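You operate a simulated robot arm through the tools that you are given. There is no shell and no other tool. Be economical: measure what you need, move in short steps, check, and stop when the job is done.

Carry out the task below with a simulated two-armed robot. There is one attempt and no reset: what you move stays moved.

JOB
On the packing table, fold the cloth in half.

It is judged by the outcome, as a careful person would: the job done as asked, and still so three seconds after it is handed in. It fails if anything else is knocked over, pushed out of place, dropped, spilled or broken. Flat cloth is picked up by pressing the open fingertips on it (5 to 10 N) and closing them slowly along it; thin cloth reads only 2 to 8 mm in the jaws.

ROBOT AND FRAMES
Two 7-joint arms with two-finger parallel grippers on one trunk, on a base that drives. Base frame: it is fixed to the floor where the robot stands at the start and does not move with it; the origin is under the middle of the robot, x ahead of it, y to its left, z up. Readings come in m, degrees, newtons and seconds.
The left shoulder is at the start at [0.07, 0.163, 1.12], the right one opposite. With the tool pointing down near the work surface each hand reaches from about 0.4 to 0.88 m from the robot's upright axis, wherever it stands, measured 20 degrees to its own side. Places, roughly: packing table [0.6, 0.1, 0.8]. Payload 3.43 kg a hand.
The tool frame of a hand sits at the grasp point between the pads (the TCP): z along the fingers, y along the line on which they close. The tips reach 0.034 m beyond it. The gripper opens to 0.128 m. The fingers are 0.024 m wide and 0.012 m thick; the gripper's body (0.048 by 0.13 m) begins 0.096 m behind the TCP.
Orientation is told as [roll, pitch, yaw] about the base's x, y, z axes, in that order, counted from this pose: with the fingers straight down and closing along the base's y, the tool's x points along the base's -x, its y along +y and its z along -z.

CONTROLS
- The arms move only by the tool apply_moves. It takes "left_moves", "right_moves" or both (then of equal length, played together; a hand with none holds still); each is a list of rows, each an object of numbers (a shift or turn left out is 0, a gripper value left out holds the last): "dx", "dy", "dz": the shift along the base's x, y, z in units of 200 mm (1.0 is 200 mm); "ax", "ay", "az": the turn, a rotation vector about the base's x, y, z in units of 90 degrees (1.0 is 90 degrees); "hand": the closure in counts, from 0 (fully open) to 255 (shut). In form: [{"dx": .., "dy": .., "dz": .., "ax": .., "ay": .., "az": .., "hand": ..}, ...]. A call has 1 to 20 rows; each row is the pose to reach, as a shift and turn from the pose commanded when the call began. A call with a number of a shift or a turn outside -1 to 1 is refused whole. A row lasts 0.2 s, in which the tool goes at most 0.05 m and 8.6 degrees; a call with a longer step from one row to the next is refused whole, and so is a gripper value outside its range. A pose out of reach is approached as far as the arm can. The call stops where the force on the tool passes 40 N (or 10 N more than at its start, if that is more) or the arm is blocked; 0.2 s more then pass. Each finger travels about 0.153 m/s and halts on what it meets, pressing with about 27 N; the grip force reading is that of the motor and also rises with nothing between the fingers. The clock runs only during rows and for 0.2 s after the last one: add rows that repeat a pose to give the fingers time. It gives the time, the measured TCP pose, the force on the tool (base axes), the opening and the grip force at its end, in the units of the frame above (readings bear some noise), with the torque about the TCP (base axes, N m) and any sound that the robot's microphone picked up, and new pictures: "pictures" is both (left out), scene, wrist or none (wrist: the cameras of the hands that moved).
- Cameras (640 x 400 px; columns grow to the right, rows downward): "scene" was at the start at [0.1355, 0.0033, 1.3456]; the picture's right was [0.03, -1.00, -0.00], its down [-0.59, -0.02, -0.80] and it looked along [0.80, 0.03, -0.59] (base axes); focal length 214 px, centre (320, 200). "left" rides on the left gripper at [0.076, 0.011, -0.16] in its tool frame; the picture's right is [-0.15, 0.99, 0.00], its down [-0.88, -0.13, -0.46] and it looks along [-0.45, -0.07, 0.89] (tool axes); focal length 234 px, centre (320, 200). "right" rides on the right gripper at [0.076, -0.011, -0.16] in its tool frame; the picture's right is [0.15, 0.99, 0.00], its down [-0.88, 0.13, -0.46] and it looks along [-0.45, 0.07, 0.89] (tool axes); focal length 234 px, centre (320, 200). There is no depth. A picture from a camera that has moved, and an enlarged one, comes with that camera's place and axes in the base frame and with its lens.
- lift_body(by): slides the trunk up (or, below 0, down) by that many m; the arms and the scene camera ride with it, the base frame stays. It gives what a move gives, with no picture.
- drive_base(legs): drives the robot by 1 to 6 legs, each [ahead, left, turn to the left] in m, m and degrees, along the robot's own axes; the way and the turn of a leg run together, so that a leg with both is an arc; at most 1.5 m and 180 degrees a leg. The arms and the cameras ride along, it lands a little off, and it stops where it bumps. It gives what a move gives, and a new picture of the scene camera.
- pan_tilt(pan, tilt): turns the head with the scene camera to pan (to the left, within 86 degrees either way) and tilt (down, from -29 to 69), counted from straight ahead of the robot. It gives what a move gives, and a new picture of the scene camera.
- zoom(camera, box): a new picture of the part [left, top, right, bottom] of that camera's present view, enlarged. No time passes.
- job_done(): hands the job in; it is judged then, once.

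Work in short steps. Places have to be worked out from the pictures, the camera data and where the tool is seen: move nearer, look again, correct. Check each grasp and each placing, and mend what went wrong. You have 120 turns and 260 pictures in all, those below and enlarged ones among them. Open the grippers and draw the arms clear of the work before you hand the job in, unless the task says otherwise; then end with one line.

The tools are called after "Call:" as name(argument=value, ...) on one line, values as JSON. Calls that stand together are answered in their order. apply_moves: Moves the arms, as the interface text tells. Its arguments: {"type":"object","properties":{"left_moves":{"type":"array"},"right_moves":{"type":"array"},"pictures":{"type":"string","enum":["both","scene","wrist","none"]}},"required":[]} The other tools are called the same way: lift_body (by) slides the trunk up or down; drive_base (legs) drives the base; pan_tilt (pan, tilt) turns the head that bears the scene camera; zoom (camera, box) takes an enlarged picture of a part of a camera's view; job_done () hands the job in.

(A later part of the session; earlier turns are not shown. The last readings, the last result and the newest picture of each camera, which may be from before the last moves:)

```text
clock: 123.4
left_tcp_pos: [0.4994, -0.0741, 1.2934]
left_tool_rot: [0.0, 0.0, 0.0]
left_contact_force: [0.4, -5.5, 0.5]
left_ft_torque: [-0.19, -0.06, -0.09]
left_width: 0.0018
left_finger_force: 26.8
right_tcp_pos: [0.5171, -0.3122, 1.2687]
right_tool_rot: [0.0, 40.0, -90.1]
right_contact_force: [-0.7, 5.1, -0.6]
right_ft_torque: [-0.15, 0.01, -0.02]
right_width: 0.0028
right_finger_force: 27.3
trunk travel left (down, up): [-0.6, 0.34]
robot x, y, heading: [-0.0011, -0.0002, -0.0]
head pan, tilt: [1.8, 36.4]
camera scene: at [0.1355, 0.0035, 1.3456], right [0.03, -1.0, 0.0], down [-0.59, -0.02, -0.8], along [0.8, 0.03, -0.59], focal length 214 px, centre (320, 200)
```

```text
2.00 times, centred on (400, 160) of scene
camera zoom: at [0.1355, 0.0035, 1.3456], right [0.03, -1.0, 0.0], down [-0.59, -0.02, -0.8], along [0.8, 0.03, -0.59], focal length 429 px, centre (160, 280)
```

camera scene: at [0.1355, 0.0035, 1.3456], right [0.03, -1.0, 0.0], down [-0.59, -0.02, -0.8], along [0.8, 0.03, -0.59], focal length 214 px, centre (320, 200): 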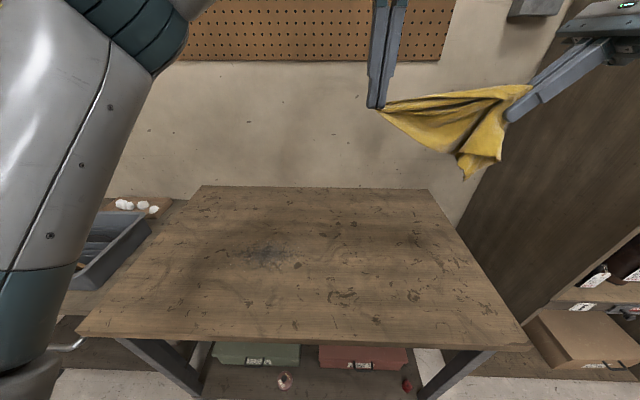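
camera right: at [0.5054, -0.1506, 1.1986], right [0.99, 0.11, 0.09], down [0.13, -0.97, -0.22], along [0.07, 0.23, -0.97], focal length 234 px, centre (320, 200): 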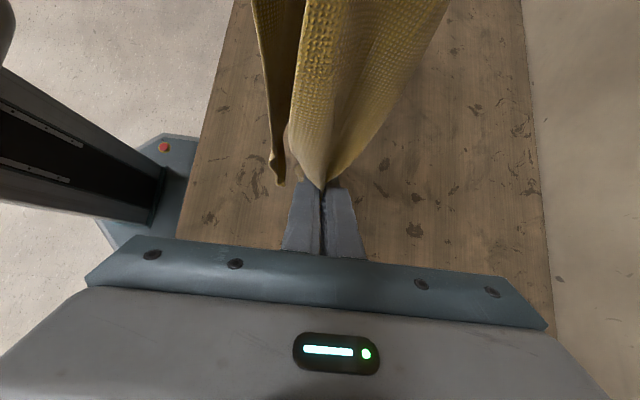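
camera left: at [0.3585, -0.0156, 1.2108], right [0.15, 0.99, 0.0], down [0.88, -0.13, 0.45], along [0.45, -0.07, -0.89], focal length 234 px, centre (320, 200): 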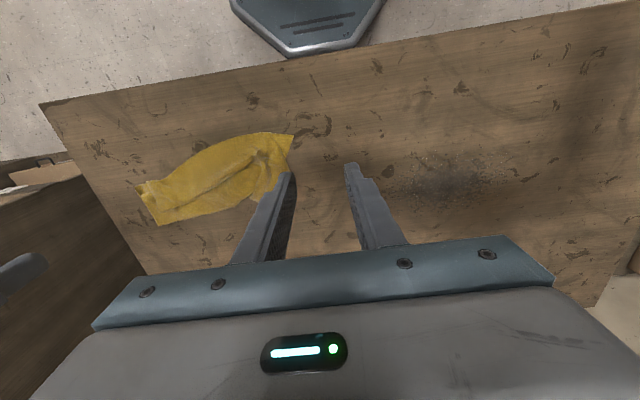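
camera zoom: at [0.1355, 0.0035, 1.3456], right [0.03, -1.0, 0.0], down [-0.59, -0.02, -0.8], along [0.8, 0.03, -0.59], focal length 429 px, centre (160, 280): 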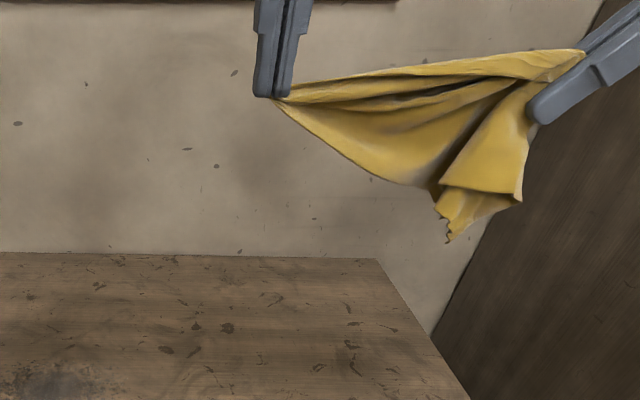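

The right hand holds an interior point, not a corner. Rather than keep guessing in the air, I lay the cloth on the table with the free part trailing away from the robot, so I can see all corners from above. First, lower 200 mm.

Call:
apply_moves(left_moves=[{"dz": -0.2}, {"dz": -0.42}, {"dz": -0.64}, {"dz": -0.82}, {"dz": -0.95}, {"dz": -1.0}], right_moves=[{"dz": -0.2}, {"dz": -0.4}, {"dz": -0.6}, {"dz": -0.77}, {"dz": -0.88}, {"dz": -0.93}], pictures="none")

Call:
apply_moves(left_moves=[{"dz": -0.12, "dx": -0.06}, {"dz": -0.24, "dx": -0.14}, {"dz": -0.36, "dx": -0.22}, {"dz": -0.48, "dx": -0.3}, {"dz": -0.6, "dx": -0.36}, {"dz": -0.72, "dx": -0.42}, {"dz": -0.84, "dx": -0.46}, {"dz": -0.93, "dx": -0.48}, {"dz": -0.93, "dx": -0.48}], right_moves=[{"dz": -0.12, "dx": -0.06}, {"dz": -0.24, "dx": -0.14}, {"dz": -0.36, "dx": -0.22}, {"dz": -0.48, "dx": -0.3}, {"dz": -0.6, "dx": -0.36}, {"dz": -0.72, "dx": -0.42}, {"dz": -0.84, "dx": -0.46}, {"dz": -0.93, "dx": -0.48}, {"dz": -0.93, "dx": -0.48}], pictures="scene")

Call:
zoom(camera="scene", box=[300, 180, 500, 320])

```text
clock: 124.8
left_tcp_pos: [0.4985, -0.0725, 1.0951]
left_tool_rot: [-0.1, 0.0, -0.1]
left_contact_force: [0.3, -6.0, 0.6]
left_ft_torque: [-0.15, -0.03, -0.09]
left_width: 0.0019
left_finger_force: 26.6
right_tcp_pos: [0.516, -0.3136, 1.0812]
right_tool_rot: [-0.1, 40.1, -90.1]
right_contact_force: [-0.1, 5.2, -1.5]
right_ft_torque: [-0.12, 0.01, 0.05]
right_width: 0.0028
right_finger_force: 27.3
trunk travel left (down, up): [-0.6, 0.34]
robot x, y, heading: [-0.002, 0.004, -0.1]
head pan, tilt: [1.8, 36.4]
```

```text
clock: 126.8
left_tcp_pos: [0.4017, -0.0717, 0.9072]
left_tool_rot: [0.0, 0.1, 0.0]
left_contact_force: [0.1, -4.6, 1.2]
left_ft_torque: [-0.16, -0.02, -0.07]
left_width: 0.0021
left_finger_force: 26.6
right_tcp_pos: [0.4192, -0.3106, 0.8958]
right_tool_rot: [0.0, 40.0, -90.1]
right_contact_force: [-0.6, 4.4, -0.6]
right_ft_torque: [-0.09, 0.01, 0.04]
right_width: 0.0029
right_finger_force: 26.8
trunk travel left (down, up): [-0.6, 0.34]
robot x, y, heading: [-0.0004, 0.0011, -0.3]
head pan, tilt: [1.8, 36.4]
camera scene: at [0.1354, 0.0036, 1.3456], right [0.03, -1.0, 0.0], down [-0.59, -0.02, -0.8], along [0.8, 0.03, -0.59], focal length 214 px, centre (320, 200)
```

scene: 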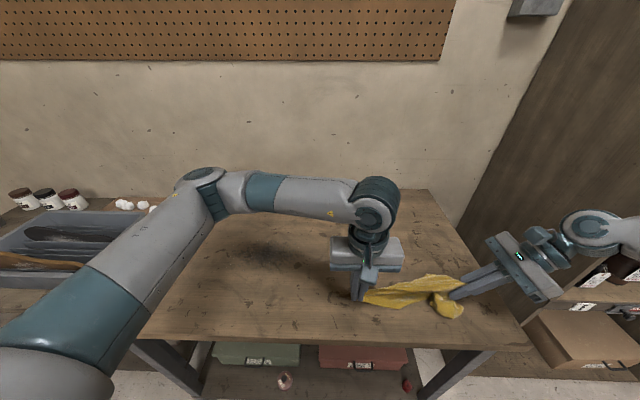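

```text
2.86 times, centred on (400, 250) of scene
camera zoom: at [0.1354, 0.0036, 1.3456], right [0.03, -1.0, 0.0], down [-0.59, -0.02, -0.8], along [0.8, 0.03, -0.59], focal length 613 px, centre (91, 57)
```

zoom: 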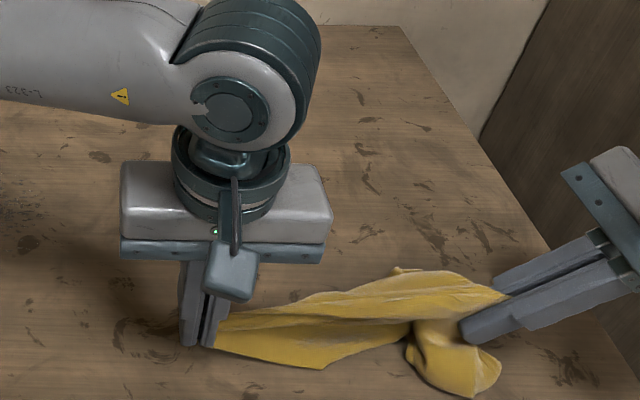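

Now the cloth rests on the table. I open the right hand, retract it up and right, and view the layout.

Call:
apply_moves(left_moves=[{"dz": -0.08}, {"dz": -0.13}, {"dz": -0.13}, {"dz": -0.13}, {"dz": -0.13}, {"dz": -0.13}, {"dz": -0.13}], right_moves=[{"dz": -0.03}, {"dz": -0.06, "hand": 215}, {"dz": -0.06, "hand": 170}, {"dz": 0.04, "dy": -0.08, "hand": 130}, {"dz": 0.2, "dy": -0.2}, {"dz": 0.42, "dy": -0.3}, {"dz": 0.64, "dy": -0.3}], pictures="wrist")

Call:
zoom(camera="scene", box=[320, 220, 490, 340])

```text
clock: 128.4
left_tcp_pos: [0.4015, -0.0725, 0.8828]
left_tool_rot: [-0.1, 0.2, 0.0]
left_contact_force: [-0.2, 0.4, 0.6]
left_ft_torque: [-0.03, 0.0, -0.04]
left_width: 0.0019
left_finger_force: 27.1
right_tcp_pos: [0.4184, -0.3738, 1.0262]
right_tool_rot: [-0.1, 40.0, -90.2]
right_contact_force: [0.8, 1.0, 0.0]
right_ft_torque: [-0.02, -0.03, 0.01]
right_width: 0.0628
right_finger_force: 0.0
trunk travel left (down, up): [-0.6, 0.34]
robot x, y, heading: [-0.0013, 0.0007, -0.2]
head pan, tilt: [1.8, 36.4]
camera right: at [0.4064, -0.418, 1.1969], right [0.99, 0.11, 0.09], down [0.13, -0.97, -0.22], along [0.07, 0.23, -0.97], focal length 234 px, centre (320, 200)
camera left: at [0.3268, -0.0603, 1.0419], right [0.15, 0.99, 0.0], down [0.88, -0.13, 0.45], along [0.45, -0.07, -0.89], focal length 234 px, centre (320, 200)
```

right: 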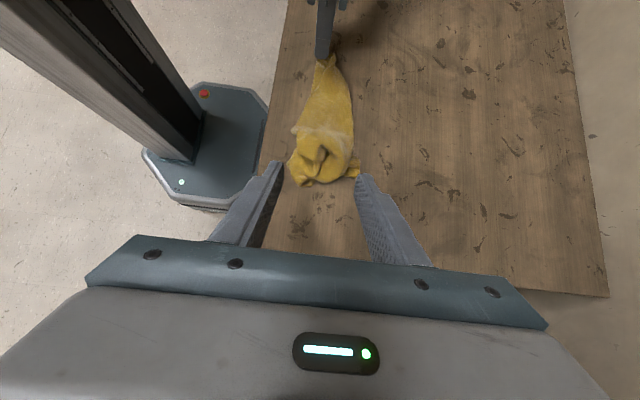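
left: 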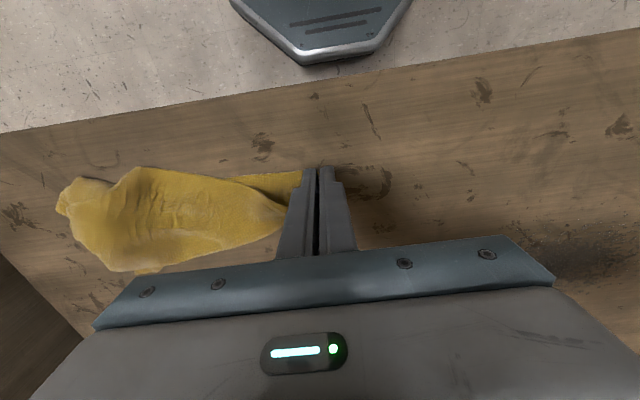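

```text
3.33 times, centred on (405, 280) of scene
camera zoom: at [0.1351, 0.0046, 1.3456], right [0.03, -1.0, 0.0], down [-0.59, -0.02, -0.8], along [0.8, 0.02, -0.59], focal length 715 px, centre (37, -67)
```

zoom: 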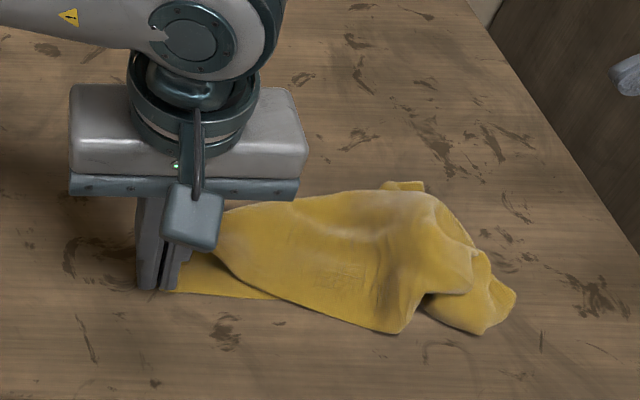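

It's bunched, so I'll lift by the true left corner again and this time catch a crisp corner hanging 0.27–0.30 m below the grip.

Call:
apply_moves(left_moves=[{"dz": 0.15}, {"dz": 0.35, "dx": 0.06}, {"dz": 0.55, "dx": 0.12}, {"dz": 0.75, "dx": 0.2}, {"dz": 0.9, "dx": 0.3}, {"dz": 1.0, "dx": 0.4}], pictures="none")

Call:
apply_moves(left_moves=[{"dz": 0.2, "dx": 0.04}, {"dz": 0.4, "dx": 0.08}, {"dz": 0.6, "dx": 0.1}, {"dz": 0.8, "dx": 0.1}, {"dz": 1.0, "dx": 0.1}, {"dz": 1.0, "dx": 0.1}, {"dz": 1.0, "dx": 0.1}, {"dz": 1.0, "dx": 0.1}, {"dz": 1.0, "dx": 0.1}, {"dz": 1.0, "dx": 0.1}, {"dz": 1.0, "dx": 0.1}, {"dz": 1.0, "dx": 0.1}], pictures="none")

Call:
zoom(camera="scene", box=[310, 90, 450, 260])

Call:
zoom(camera="left", box=[220, 60, 420, 240])

```text
clock: 129.8
left_tcp_pos: [0.4816, -0.0744, 1.0824]
left_tool_rot: [0.0, 0.1, 0.0]
left_contact_force: [0.3, 0.2, -1.2]
left_ft_torque: [-0.03, 0.02, 0.02]
left_width: 0.0016
left_finger_force: 27.4
right_tcp_pos: [0.4181, -0.3754, 1.0249]
right_tool_rot: [0.0, 39.9, -90.1]
right_contact_force: [0.4, -0.2, -0.2]
right_ft_torque: [0.0, 0.03, 0.0]
right_width: 0.0626
right_finger_force: 0.1
trunk travel left (down, up): [-0.6, 0.34]
robot x, y, heading: [-0.001, 0.0001, 0.3]
head pan, tilt: [1.8, 36.4]
```

```text
clock: 132.4
left_tcp_pos: [0.5027, -0.0737, 1.2828]
left_tool_rot: [0.0, 0.0, 0.1]
left_contact_force: [-0.2, -0.3, 0.6]
left_ft_torque: [-0.02, 0.0, 0.02]
left_width: 0.0019
left_finger_force: 27.4
right_tcp_pos: [0.4185, -0.3745, 1.026]
right_tool_rot: [0.0, 40.0, -90.0]
right_contact_force: [0.1, 0.8, 0.5]
right_ft_torque: [0.02, 0.02, 0.03]
right_width: 0.0627
right_finger_force: 0.2
trunk travel left (down, up): [-0.6, 0.34]
robot x, y, heading: [-0.0005, -0.0045, -0.0]
head pan, tilt: [1.8, 36.4]
```

```text
2.35 times, centred on (380, 175) of scene
camera zoom: at [0.1355, 0.0032, 1.3456], right [0.03, -1.0, 0.0], down [-0.59, -0.02, -0.8], along [0.8, 0.03, -0.59], focal length 505 px, centre (179, 259)
```

zoom: 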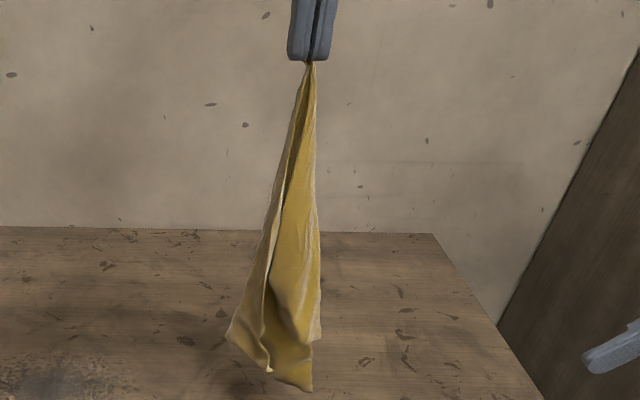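

```text
2.22 times, centred on (320, 150) of left
camera zoom: at [0.4269, -0.0628, 1.4426], right [0.15, 0.99, 0.0], down [0.88, -0.13, 0.45], along [0.45, -0.07, -0.89], focal length 520 px, centre (320, 311)
```

zoom: 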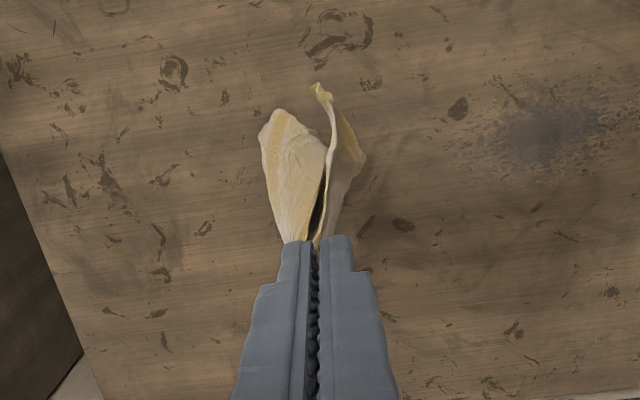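

The cloth hangs well now: a free edge runs from my grip to an adjacent corner at about (0.459, −0.071, 0.973), facing the robot. I yaw the left hand 90° so that corner points right, toward the right hand, which is already oriented for it.

Call:
apply_moves(left_moves=[{"az": 0.09}, {"az": 0.18}, {"az": 0.27}, {"az": 0.36}, {"az": 0.45}, {"az": 0.54}, {"az": 0.63}, {"az": 0.72}, {"az": 0.81}, {"az": 0.9}, {"az": 0.96}, {"az": 1.0}, {"az": 1.0}, {"az": 1.0}, {"az": 1.0}, {"az": 1.0}, {"az": 1.0}, {"az": 1.0}], right_moves=[{}, {}, {}, {}, {}, {}, {}, {"dx": 0.05, "dy": 0.1}, {"dx": 0.1, "dy": 0.2}, {"dx": 0.2, "dy": 0.3}, {"dx": 0.3, "dy": 0.4}, {"dx": 0.4, "dy": 0.5}, {"dx": 0.4, "dy": 0.6}, {"dx": 0.4, "dy": 0.65}, {"dx": 0.4, "dy": 0.65}, {"dx": 0.4, "dy": 0.65}, {"dx": 0.4, "dy": 0.65}, {"dx": 0.4, "dy": 0.65}], pictures="none")

Call:
zoom(camera="scene", box=[310, 90, 480, 260])

Call:
zoom(camera="right", box=[160, 0, 480, 200])

Call:
zoom(camera="left", box=[220, 60, 420, 240])

```text
clock: 136.2
left_tcp_pos: [0.5031, -0.074, 1.2814]
left_tool_rot: [0.0, 0.1, 89.9]
left_contact_force: [-0.2, 0.1, 0.6]
left_ft_torque: [-0.02, -0.02, -0.01]
left_width: 0.0016
left_finger_force: 27.2
right_tcp_pos: [0.5018, -0.2427, 1.0251]
right_tool_rot: [0.0, 40.0, -90.1]
right_contact_force: [0.7, 0.3, 0.8]
right_ft_torque: [0.0, 0.0, 0.0]
right_width: 0.0627
right_finger_force: 0.2
trunk travel left (down, up): [-0.6, 0.34]
robot x, y, heading: [0.0015, -0.0039, -0.1]
head pan, tilt: [1.8, 36.4]
```

```text
2.35 times, centred on (395, 175) of scene
camera zoom: at [0.1355, 0.0033, 1.3456], right [0.03, -1.0, 0.0], down [-0.59, -0.02, -0.8], along [0.8, 0.03, -0.59], focal length 505 px, centre (144, 259)
```

zoom: 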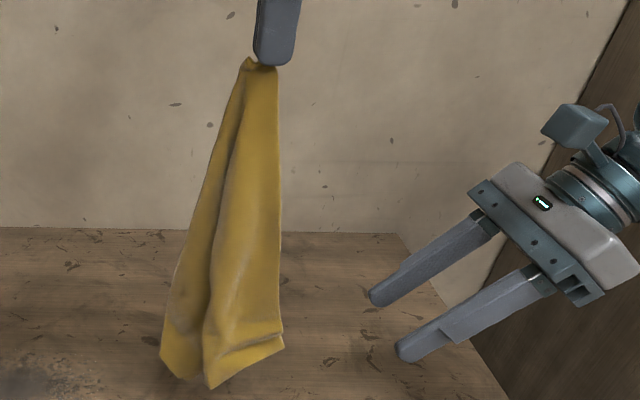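

```text
2.00 times, centred on (320, 100) of right
camera zoom: at [0.4908, -0.2879, 1.1956], right [0.99, 0.11, 0.09], down [0.13, -0.97, -0.22], along [0.07, 0.23, -0.97], focal length 468 px, centre (320, 400)
```

zoom: 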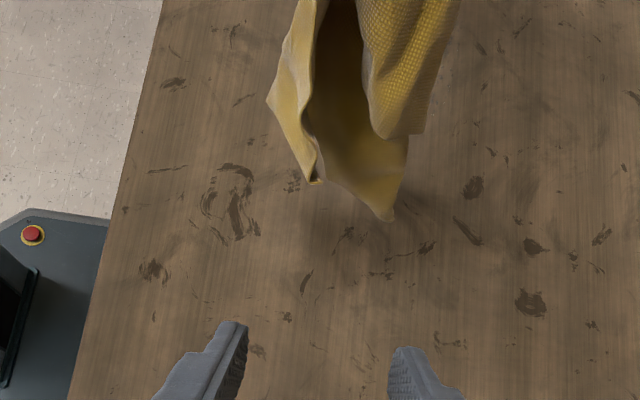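

```text
2.22 times, centred on (320, 150) of left
camera zoom: at [0.4918, -0.1496, 1.4407], right [-0.99, 0.15, 0.0], down [0.13, 0.88, 0.45], along [0.07, 0.45, -0.89], focal length 520 px, centre (320, 311)
```

zoom: 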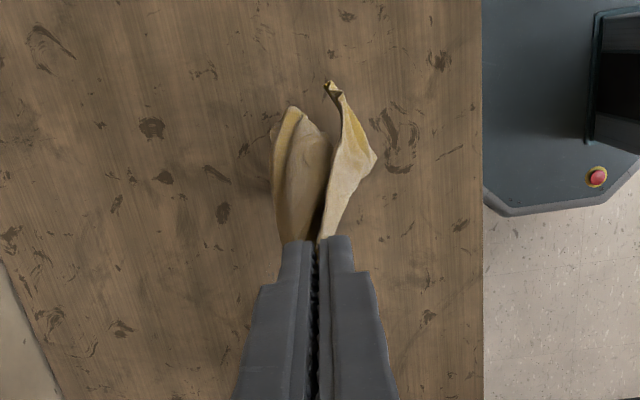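

Left and right cameras agree: the corner is at (0.490, −0.113, 0.970). I narrow the jaws to 40 mm, move in around it and close.

Call:
apply_moves(right_moves=[{"dx": -0.06, "dy": 0.1, "dz": 0.0, "hand": 175}, {"dx": -0.06, "dy": 0.28, "dz": -0.02}, {"dx": -0.06, "dy": 0.42, "dz": -0.06}, {"dx": -0.06, "dy": 0.54, "dz": -0.11}, {"dx": -0.06, "dy": 0.61, "dz": -0.14}, {"dx": -0.06, "dy": 0.61, "dz": -0.14}, {"dx": -0.06, "dy": 0.61, "dz": -0.14, "hand": 205}, {"dx": -0.06, "dy": 0.61, "dz": -0.14, "hand": 235}, {"dx": -0.06, "dy": 0.61, "dz": -0.14, "hand": 255}, {"dx": -0.06, "dy": 0.61, "dz": -0.14, "hand": 255}], pictures="none")

Call:
zoom(camera="scene", box=[310, 100, 450, 260])

Call:
zoom(camera="right", box=[200, 40, 440, 220])

```text
clock: 138.4
left_tcp_pos: [0.5022, -0.0734, 1.2817]
left_tool_rot: [0.0, 0.1, 89.9]
left_contact_force: [-0.2, 0.2, 0.4]
left_ft_torque: [-0.03, 0.0, 0.0]
left_width: 0.0016
left_finger_force: 26.8
right_tcp_pos: [0.4877, -0.1231, 0.9941]
right_tool_rot: [0.0, 40.0, -90.0]
right_contact_force: [-0.3, 0.2, 0.3]
right_ft_torque: [0.01, -0.01, 0.0]
right_width: 0.002
right_finger_force: 27.6
trunk travel left (down, up): [-0.6, 0.34]
robot x, y, heading: [-0.0023, -0.0, 0.0]
head pan, tilt: [1.8, 36.4]
```

```text
2.50 times, centred on (380, 180) of scene
camera zoom: at [0.1356, 0.0034, 1.3456], right [0.03, -1.0, 0.0], down [-0.59, -0.02, -0.8], along [0.8, 0.03, -0.59], focal length 536 px, centre (170, 250)
```

zoom: 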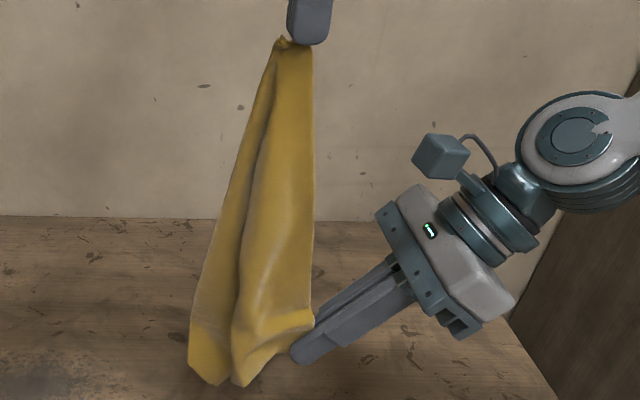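

```text
2.22 times, centred on (320, 130) of right
camera zoom: at [0.4766, -0.1681, 1.1664], right [0.99, 0.11, 0.09], down [0.13, -0.97, -0.22], along [0.07, 0.23, -0.97], focal length 520 px, centre (320, 356)
```

zoom: 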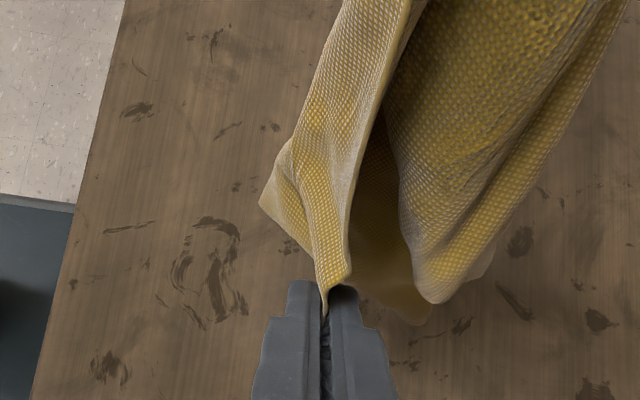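

Corner caught (2.0 mm). I swing the right hand out and up along an arc to stretch the edge horizontally, while the left yaws back and lowers 80 mm.

Call:
apply_moves(left_moves=[{"az": -0.09}, {"az": -0.18}, {"az": -0.27}, {"az": -0.36}, {"az": -0.45}, {"az": -0.54}, {"az": -0.63, "dz": -0.08}, {"az": -0.72, "dz": -0.16}, {"az": -0.81, "dz": -0.24}, {"az": -0.9, "dz": -0.32}, {"az": -0.96, "dz": -0.38}, {"az": -1.0, "dz": -0.4}, {"az": -1.0, "dz": -0.4}, {"az": -1.0, "dz": -0.4}], right_moves=[{"dx": 0.02, "dy": -0.18, "dz": 0.06}, {"dx": 0.04, "dy": -0.36, "dz": 0.13}, {"dx": 0.06, "dy": -0.53, "dz": 0.22}, {"dx": 0.07, "dy": -0.68, "dz": 0.34}, {"dx": 0.07, "dy": -0.8, "dz": 0.44}, {"dx": 0.07, "dy": -0.9, "dz": 0.54}, {"dx": 0.07, "dy": -0.98, "dz": 0.6}, {"dx": 0.07, "dy": -1.0, "dz": 0.68}, {"dx": 0.07, "dy": -1.0, "dz": 0.76}, {"dx": 0.07, "dy": -1.0, "dz": 0.84}, {"dx": 0.07, "dy": -1.0, "dz": 0.92}, {"dx": 0.07, "dy": -1.0, "dz": 0.98}, {"dx": 0.07, "dy": -1.0, "dz": 1.0}, {"dx": 0.07, "dy": -1.0, "dz": 1.0}], pictures="none")

Call:
zoom(camera="scene", box=[290, 60, 530, 280])

```text
clock: 141.4
left_tcp_pos: [0.5039, -0.072, 1.2001]
left_tool_rot: [0.1, 0.1, 0.0]
left_contact_force: [-0.1, -0.1, -0.2]
left_ft_torque: [-0.01, 0.01, 0.01]
left_width: 0.0015
left_finger_force: 27.0
right_tcp_pos: [0.5007, -0.3229, 1.1975]
right_tool_rot: [-0.1, 40.0, -90.1]
right_contact_force: [-0.2, -0.3, -0.1]
right_ft_torque: [0.0, 0.03, -0.02]
right_width: 0.0018
right_finger_force: 26.9
trunk travel left (down, up): [-0.6, 0.34]
robot x, y, heading: [-0.0037, -0.0023, 0.1]
head pan, tilt: [1.8, 36.4]
```

```text
1.82 times, centred on (410, 170) of scene
camera zoom: at [0.1357, 0.0033, 1.3456], right [0.03, -1.0, 0.0], down [-0.59, -0.02, -0.8], along [0.8, 0.03, -0.59], focal length 390 px, centre (156, 254)
```

zoom: 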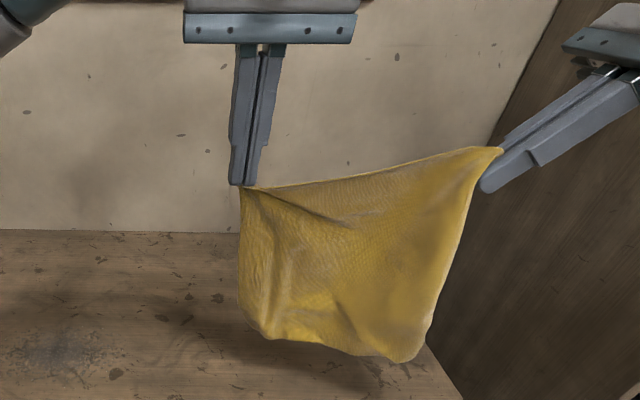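

The cloth now hangs flat and open by two adjacent corners. I stretch the edge by 24 mm, move back 60 mm and let it settle.

Call:
apply_moves(left_moves=[{"dx": -0.1}, {"dx": -0.2}, {"dx": -0.3}, {"dx": -0.3}, {"dx": -0.3}, {"dx": -0.3}, {"dx": -0.3}, {"dx": -0.3}, {"dx": -0.3}], right_moves=[{"dx": -0.1, "dy": -0.04}, {"dx": -0.2, "dy": -0.08}, {"dx": -0.3, "dy": -0.12}, {"dx": -0.3, "dy": -0.15}, {"dx": -0.3, "dy": -0.17}, {"dx": -0.3, "dy": -0.17}, {"dx": -0.3, "dy": -0.17}, {"dx": -0.3, "dy": -0.17}, {"dx": -0.3, "dy": -0.17}], pictures="none")

Call:
zoom(camera="scene", box=[290, 60, 530, 300])

```text
clock: 143.4
left_tcp_pos: [0.4448, -0.0723, 1.2028]
left_tool_rot: [0.0, 0.2, 0.0]
left_contact_force: [0.6, -4.7, 0.3]
left_ft_torque: [-0.15, 0.0, 0.03]
left_width: 0.0012
left_finger_force: 26.9
right_tcp_pos: [0.4424, -0.3551, 1.1964]
right_tool_rot: [0.0, 40.0, -90.2]
right_contact_force: [-0.6, 4.1, -0.5]
right_ft_torque: [0.01, -0.02, 0.01]
right_width: 0.002
right_finger_force: 26.9
trunk travel left (down, up): [-0.6, 0.34]
robot x, y, heading: [0.0008, 0.0018, -0.1]
head pan, tilt: [1.8, 36.4]
```

```text
1.67 times, centred on (410, 180) of scene
camera zoom: at [0.1356, 0.0033, 1.3456], right [0.03, -1.0, 0.0], down [-0.59, -0.02, -0.8], along [0.8, 0.03, -0.59], focal length 358 px, centre (170, 233)
```

zoom: 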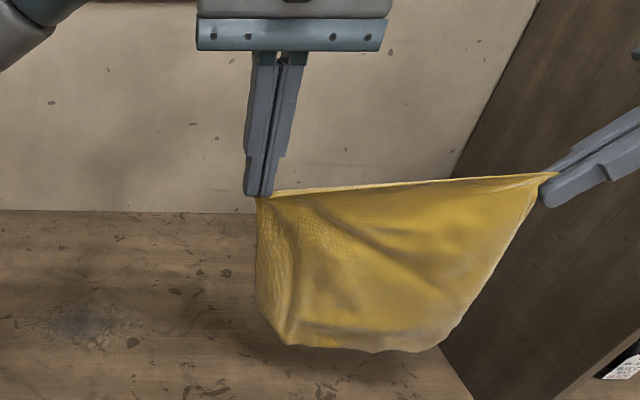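

The sheet is taut (about 4.5 N) and flat. I lower until the bottom edge touches, then continue down while moving forward so the lower half lies down trailing toward the robot.

Call:
apply_moves(left_moves=[{"dz": -0.12}, {"dz": -0.24}, {"dz": -0.34, "dx": 0.01}, {"dz": -0.41, "dx": 0.04}, {"dz": -0.47, "dx": 0.09}, {"dz": -0.53, "dx": 0.16}, {"dz": -0.59, "dx": 0.24}, {"dz": -0.65, "dx": 0.32}, {"dz": -0.72, "dx": 0.4}, {"dz": -0.8, "dx": 0.46}, {"dz": -0.8, "dx": 0.46}], right_moves=[{"dz": -0.12}, {"dz": -0.24}, {"dz": -0.34, "dx": 0.01}, {"dz": -0.41, "dx": 0.04}, {"dz": -0.47, "dx": 0.09}, {"dz": -0.53, "dx": 0.16}, {"dz": -0.59, "dx": 0.24}, {"dz": -0.65, "dx": 0.32}, {"dz": -0.72, "dx": 0.4}, {"dz": -0.8, "dx": 0.46}, {"dz": -0.8, "dx": 0.46}], pictures="none")

Call:
zoom(camera="scene", box=[300, 130, 520, 320])

Call:
zoom(camera="left", box=[40, 20, 440, 260])

```text
clock: 145.8
left_tcp_pos: [0.5368, -0.075, 1.0405]
left_tool_rot: [0.0, 0.1, 0.0]
left_contact_force: [-0.3, -3.1, 1.7]
left_ft_torque: [-0.15, -0.01, 0.03]
left_width: 0.0017
left_finger_force: 26.9
right_tcp_pos: [0.5327, -0.3574, 1.0383]
right_tool_rot: [0.1, 40.0, -90.0]
right_contact_force: [-0.5, 4.0, -1.0]
right_ft_torque: [-0.02, 0.0, -0.01]
right_width: 0.0019
right_finger_force: 26.9
trunk travel left (down, up): [-0.6, 0.34]
robot x, y, heading: [-0.0001, -0.0005, 0.0]
head pan, tilt: [1.8, 36.4]
```

```text
2.11 times, centred on (410, 225) of scene
camera zoom: at [0.1347, 0.0035, 1.3457], right [0.03, -1.0, 0.0], down [-0.59, -0.02, -0.8], along [0.8, 0.03, -0.59], focal length 452 px, centre (130, 147)
```

zoom: 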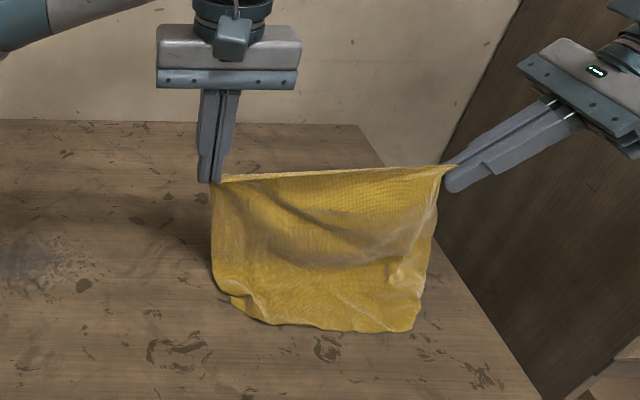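

```text
1.60 times, centred on (240, 140) of left
camera zoom: at [0.4602, -0.0629, 1.2006], right [0.15, 0.99, 0.0], down [0.88, -0.13, 0.45], along [0.45, -0.07, -0.89], focal length 375 px, centre (448, 296)
```

zoom: 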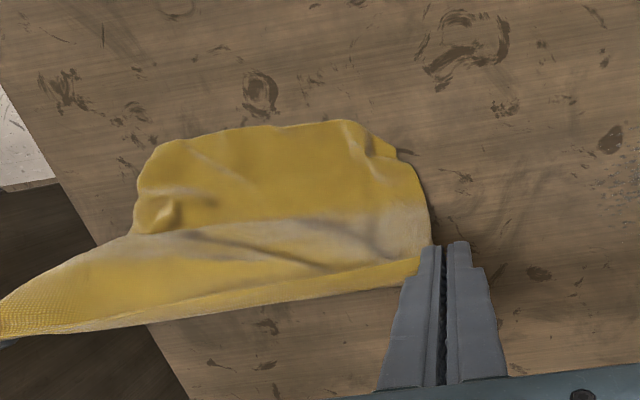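

The lower part lies down with slightly rounded corners. I sweep 60 mm left and back right while in contact to pull both tail corners out, then continue forward.

Call:
apply_moves(left_moves=[{"dy": 0.1}, {"dy": 0.2}, {"dy": 0.3}, {"dy": 0.35, "dz": -0.03, "dx": 0.03}, {"dy": 0.25, "dz": -0.06, "dx": 0.06}, {"dy": 0.15, "dz": -0.09, "dx": 0.09}, {"dy": 0.05, "dz": -0.12, "dx": 0.12}, {"dy": 0.0, "dz": -0.15, "dx": 0.16}, {"dy": -0.03, "dz": -0.18, "dx": 0.2}, {"dy": -0.03, "dz": -0.2, "dx": 0.22}, {"dy": -0.03, "dz": -0.2, "dx": 0.22}], right_moves=[{"dy": 0.1}, {"dy": 0.2}, {"dy": 0.3}, {"dy": 0.35, "dz": -0.03, "dx": 0.03}, {"dy": 0.25, "dz": -0.06, "dx": 0.06}, {"dy": 0.15, "dz": -0.09, "dx": 0.09}, {"dy": 0.05, "dz": -0.12, "dx": 0.12}, {"dy": 0.0, "dz": -0.15, "dx": 0.16}, {"dy": -0.03, "dz": -0.18, "dx": 0.2}, {"dy": -0.03, "dz": -0.2, "dx": 0.22}, {"dy": -0.03, "dz": -0.2, "dx": 0.22}], pictures="none")

Call:
zoom(camera="scene", box=[300, 140, 500, 320])

Call:
zoom(camera="left", box=[40, 20, 440, 260])

```text
clock: 148.2
left_tcp_pos: [0.5784, -0.0792, 1.0018]
left_tool_rot: [-0.1, 0.1, -0.1]
left_contact_force: [-1.5, -4.2, 1.0]
left_ft_torque: [-0.15, -0.01, 0.0]
left_width: 0.0014
left_finger_force: 26.7
right_tcp_pos: [0.5789, -0.3628, 0.9966]
right_tool_rot: [0.0, 40.0, -90.1]
right_contact_force: [-0.6, 4.7, 0.0]
right_ft_torque: [-0.01, -0.01, 0.02]
right_width: 0.0017
right_finger_force: 27.1
trunk travel left (down, up): [-0.6, 0.34]
robot x, y, heading: [0.0052, 0.0003, 0.3]
head pan, tilt: [1.8, 36.4]
```

```text
2.22 times, centred on (400, 230) of scene
camera zoom: at [0.1354, 0.0033, 1.3456], right [0.03, -1.0, 0.0], down [-0.59, -0.02, -0.8], along [0.8, 0.03, -0.59], focal length 477 px, centre (142, 133)
```

zoom: 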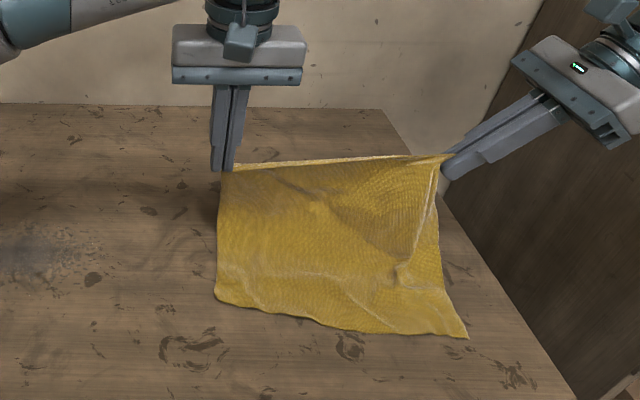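

```text
1.60 times, centred on (240, 140) of left
camera zoom: at [0.5046, -0.0676, 1.161], right [0.15, 0.99, 0.0], down [0.88, -0.13, 0.45], along [0.45, -0.07, -0.89], focal length 375 px, centre (448, 296)
```

zoom: 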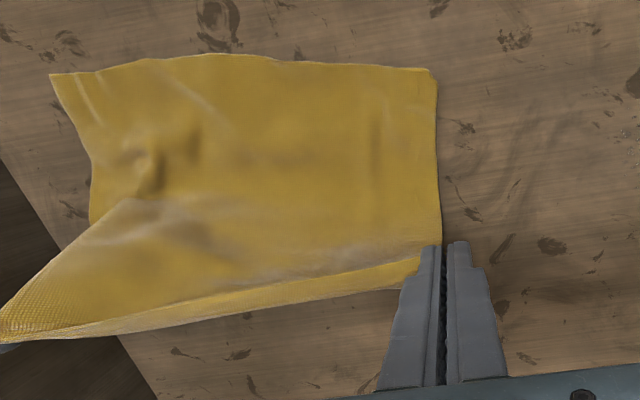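

The tail is beautifully spread, corners at (0.487, −0.072) and (0.439, −0.352). I move over the skewed fold line and arc back so the held corners come down on the tail corners, stopping about 40 mm above.

Call:
apply_moves(left_moves=[{"dx": 0.1, "dz": 0.01}, {"dx": 0.21, "dz": 0.015, "dy": -0.01}, {"dx": 0.21, "dz": 0.015, "dy": -0.01}, {"dx": 0.13, "dz": 0.0, "dy": -0.01}, {"dx": 0.035, "dz": -0.015, "dy": -0.01}, {"dx": -0.065, "dz": -0.06, "dy": -0.01}, {"dx": -0.165, "dz": -0.125, "dy": -0.01}, {"dx": -0.25, "dz": -0.2, "dy": -0.01}, {"dx": -0.33, "dz": -0.275, "dy": -0.01}, {"dx": -0.37, "dz": -0.35, "dy": -0.01}, {"dx": -0.41, "dz": -0.425, "dy": -0.01}, {"dx": -0.41, "dz": -0.425, "dy": -0.01}], right_moves=[{"dx": -0.01, "dz": 0.005, "dy": 0.015}, {"dx": -0.02, "dz": 0.01, "dy": 0.03}, {"dx": -0.02, "dz": 0.01, "dy": 0.03}, {"dx": -0.1, "dz": -0.01, "dy": 0.03}, {"dx": -0.195, "dz": -0.03, "dy": 0.03}, {"dx": -0.3, "dz": -0.08, "dy": 0.03}, {"dx": -0.405, "dz": -0.138, "dy": 0.03}, {"dx": -0.49, "dz": -0.21, "dy": 0.03}, {"dx": -0.565, "dz": -0.288, "dy": 0.03}, {"dx": -0.605, "dz": -0.36, "dy": 0.03}, {"dx": -0.645, "dz": -0.438, "dy": 0.03}, {"dx": -0.645, "dz": -0.438, "dy": 0.03}], pictures="none")

Call:
zoom(camera="scene", box=[300, 170, 500, 320])

Call:
zoom(camera="left", box=[40, 60, 440, 270])

Call:
zoom(camera="right", box=[160, 0, 480, 220])

```text
clock: 150.8
left_tcp_pos: [0.4989, -0.0829, 0.915]
left_tool_rot: [0.0, 0.1, -0.1]
left_contact_force: [0.0, -1.8, -0.7]
left_ft_torque: [-0.09, 0.03, 0.01]
left_width: 0.0017
left_finger_force: 27.0
right_tcp_pos: [0.4483, -0.3546, 0.9079]
right_tool_rot: [0.1, 40.1, -90.1]
right_contact_force: [1.3, 1.6, -0.1]
right_ft_torque: [-0.02, 0.01, 0.0]
right_width: 0.0018
right_finger_force: 26.7
trunk travel left (down, up): [-0.6, 0.34]
robot x, y, heading: [-0.0003, -0.0004, 0.1]
head pan, tilt: [1.8, 36.4]
```

```text
2.67 times, centred on (400, 245) of scene
camera zoom: at [0.1356, 0.0036, 1.3456], right [0.03, -1.0, 0.0], down [-0.59, -0.02, -0.8], along [0.8, 0.03, -0.59], focal length 572 px, centre (107, 80)
```

zoom: 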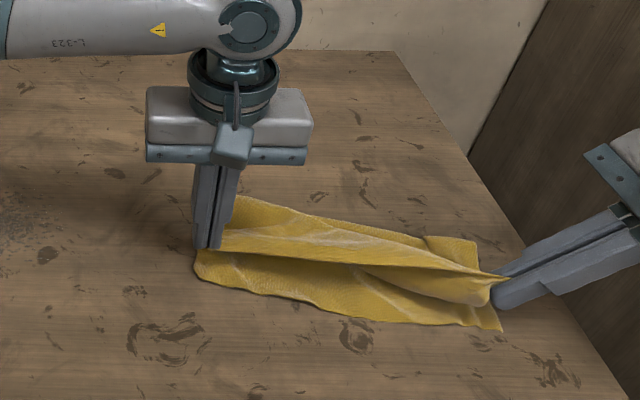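

```text
1.60 times, centred on (240, 165) of left
camera zoom: at [0.4233, -0.0718, 1.0748], right [0.15, 0.99, 0.0], down [0.88, -0.13, 0.45], along [0.45, -0.07, -0.89], focal length 375 px, centre (448, 256)
```

zoom: 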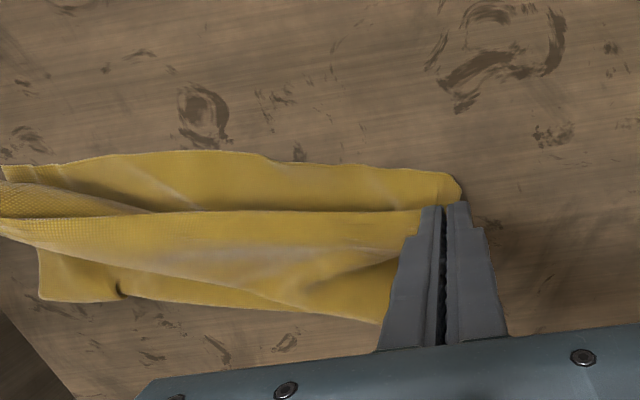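

```text
1.82 times, centred on (320, 110) of right
camera zoom: at [0.4373, -0.3994, 1.0792], right [0.99, 0.11, 0.09], down [0.13, -0.97, -0.22], along [0.07, 0.23, -0.97], focal length 426 px, centre (320, 364)
```

zoom: 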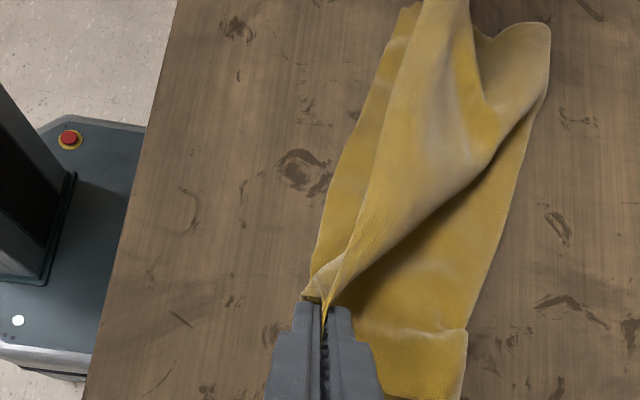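

The fold line sits about 30 mm too near (bottom layer 0.10 m vs ~0.135 needed), leaving slack on top. I back out along the arc, go further forward to lay more of the bottom, and come back again.

Call:
apply_moves(left_moves=[{"dx": 0.06, "dz": 0.13}, {"dx": 0.17, "dz": 0.25}, {"dx": 0.3, "dz": 0.33}, {"dx": 0.42, "dz": 0.4}, {"dx": 0.55, "dz": 0.42}, {"dx": 0.67, "dz": 0.425}, {"dx": 0.76, "dz": 0.39}, {"dx": 0.845, "dz": 0.35}, {"dx": 0.845, "dz": 0.35}, {"dx": 0.72, "dz": 0.4}, {"dx": 0.55, "dz": 0.4}, {"dx": 0.37, "dz": 0.375}, {"dx": 0.25, "dz": 0.32}, {"dx": 0.15, "dz": 0.24}, {"dx": 0.045, "dz": 0.075}, {"dx": 0.0, "dz": -0.05}, {"dx": 0.0, "dz": -0.05}], right_moves=[{"dx": 0.06, "dz": 0.13}, {"dx": 0.17, "dz": 0.25}, {"dx": 0.3, "dz": 0.33}, {"dx": 0.42, "dz": 0.4}, {"dx": 0.55, "dz": 0.42}, {"dx": 0.67, "dz": 0.425}, {"dx": 0.76, "dz": 0.39}, {"dx": 0.845, "dz": 0.35}, {"dx": 0.845, "dz": 0.35}, {"dx": 0.72, "dz": 0.4}, {"dx": 0.55, "dz": 0.4}, {"dx": 0.37, "dz": 0.375}, {"dx": 0.25, "dz": 0.32}, {"dx": 0.15, "dz": 0.24}, {"dx": 0.045, "dz": 0.075}, {"dx": -0.01, "dz": -0.05}, {"dx": -0.01, "dz": -0.05}], pictures="none")

Call:
zoom(camera="scene", box=[300, 170, 500, 320])

Call:
zoom(camera="left", box=[40, 60, 440, 270])

```text
clock: 154.4
left_tcp_pos: [0.4935, -0.0804, 0.9101]
left_tool_rot: [0.0, 0.1, 0.0]
left_contact_force: [-0.7, -2.2, 0.7]
left_ft_torque: [-0.07, 0.0, 0.0]
left_width: 0.0018
left_finger_force: 27.1
right_tcp_pos: [0.4464, -0.3544, 0.896]
right_tool_rot: [-0.1, 40.0, -90.0]
right_contact_force: [0.9, 2.7, 0.2]
right_ft_torque: [0.0, 0.01, 0.0]
right_width: 0.0017
right_finger_force: 26.3
trunk travel left (down, up): [-0.6, 0.34]
robot x, y, heading: [0.0006, 0.0006, -0.3]
head pan, tilt: [1.8, 36.4]
```

```text
2.67 times, centred on (400, 245) of scene
camera zoom: at [0.1352, 0.0034, 1.3457], right [0.03, -1.0, 0.0], down [-0.59, -0.02, -0.8], along [0.8, 0.03, -0.59], focal length 572 px, centre (107, 80)
```

zoom: 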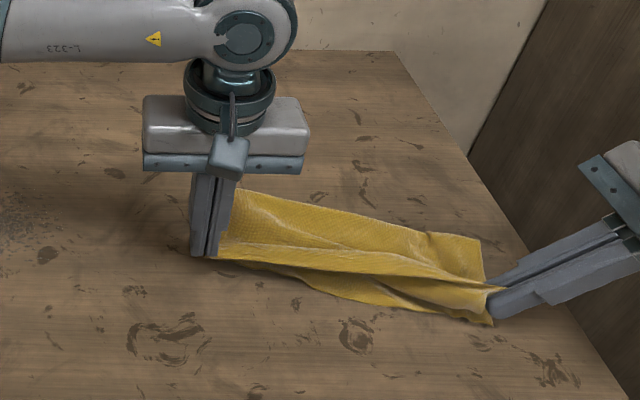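

```text
1.60 times, centred on (240, 165) of left
camera zoom: at [0.4191, -0.0695, 1.0686], right [0.15, 0.99, 0.0], down [0.88, -0.13, 0.45], along [0.45, -0.07, -0.89], focal length 375 px, centre (448, 256)
```

zoom: 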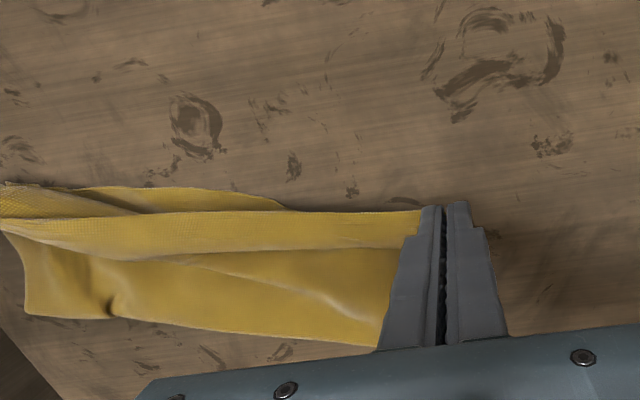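

Better, but the tail slid a little and there's still slack on top. One more pass: I go out again and dip low at the far point to lay extra cloth, then roll back over.

Call:
apply_moves(left_moves=[{"dx": 0.1, "dz": 0.15}, {"dx": 0.25, "dz": 0.3}, {"dx": 0.4, "dz": 0.38}, {"dx": 0.55, "dz": 0.4}, {"dx": 0.7, "dz": 0.38}, {"dx": 0.82, "dz": 0.3}, {"dx": 0.88, "dz": 0.2}, {"dx": 0.88, "dz": 0.12}, {"dx": 0.88, "dz": 0.12}, {"dx": 0.83, "dz": 0.2}, {"dx": 0.7, "dz": 0.29}, {"dx": 0.56, "dz": 0.35}, {"dx": 0.4, "dz": 0.36}, {"dx": 0.26, "dz": 0.31}, {"dx": 0.14, "dz": 0.22}, {"dx": 0.06, "dz": 0.1}, {"dx": 0.02, "dz": 0.0}, {"dx": 0.02, "dz": 0.0}], right_moves=[{"dx": 0.1, "dz": 0.15}, {"dx": 0.25, "dz": 0.3}, {"dx": 0.4, "dz": 0.38}, {"dx": 0.55, "dz": 0.4}, {"dx": 0.7, "dz": 0.38}, {"dx": 0.82, "dz": 0.3}, {"dx": 0.88, "dz": 0.2}, {"dx": 0.88, "dz": 0.12}, {"dx": 0.88, "dz": 0.12}, {"dx": 0.83, "dz": 0.2}, {"dx": 0.7, "dz": 0.29}, {"dx": 0.56, "dz": 0.35}, {"dx": 0.4, "dz": 0.36}, {"dx": 0.26, "dz": 0.31}, {"dx": 0.14, "dz": 0.22}, {"dx": 0.06, "dz": 0.1}, {"dx": 0.0, "dz": 0.0}, {"dx": 0.0, "dz": 0.0}], pictures="none")

Call:
zoom(camera="scene", box=[300, 170, 500, 320])

Call:
zoom(camera="left", box=[40, 60, 440, 270])

```text
clock: 158.2
left_tcp_pos: [0.503, -0.0787, 0.9076]
left_tool_rot: [0.0, 0.1, 0.0]
left_contact_force: [-1.5, -4.4, 0.6]
left_ft_torque: [-0.14, 0.0, 0.0]
left_width: 0.0017
left_finger_force: 27.0
right_tcp_pos: [0.4473, -0.3548, 0.9]
right_tool_rot: [0.1, 40.0, -89.9]
right_contact_force: [0.4, 3.9, 0.0]
right_ft_torque: [0.01, 0.0, -0.04]
right_width: 0.0018
right_finger_force: 27.1
trunk travel left (down, up): [-0.6, 0.34]
robot x, y, heading: [0.0003, 0.0033, 0.3]
head pan, tilt: [1.8, 36.4]
```

```text
2.67 times, centred on (400, 245) of scene
camera zoom: at [0.1355, 0.0035, 1.3456], right [0.03, -1.0, 0.0], down [-0.59, -0.02, -0.8], along [0.8, 0.03, -0.59], focal length 572 px, centre (107, 80)
```

zoom: 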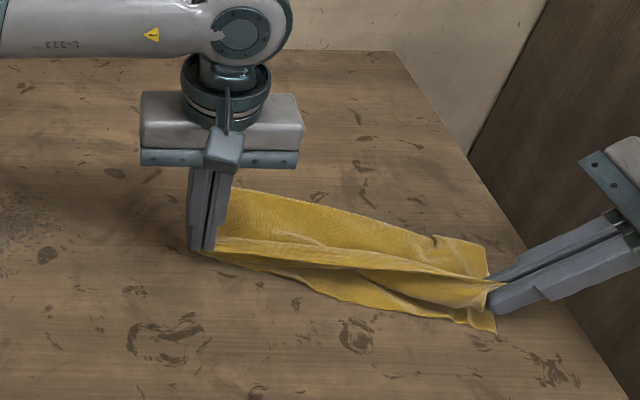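

```text
1.60 times, centred on (240, 165) of left
camera zoom: at [0.4268, -0.0676, 1.0671], right [0.15, 0.99, 0.0], down [0.88, -0.13, 0.45], along [0.45, -0.07, -0.89], focal length 375 px, centre (448, 256)
```

zoom: 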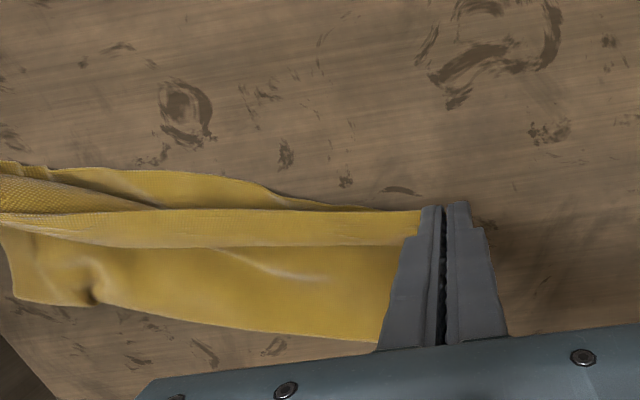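

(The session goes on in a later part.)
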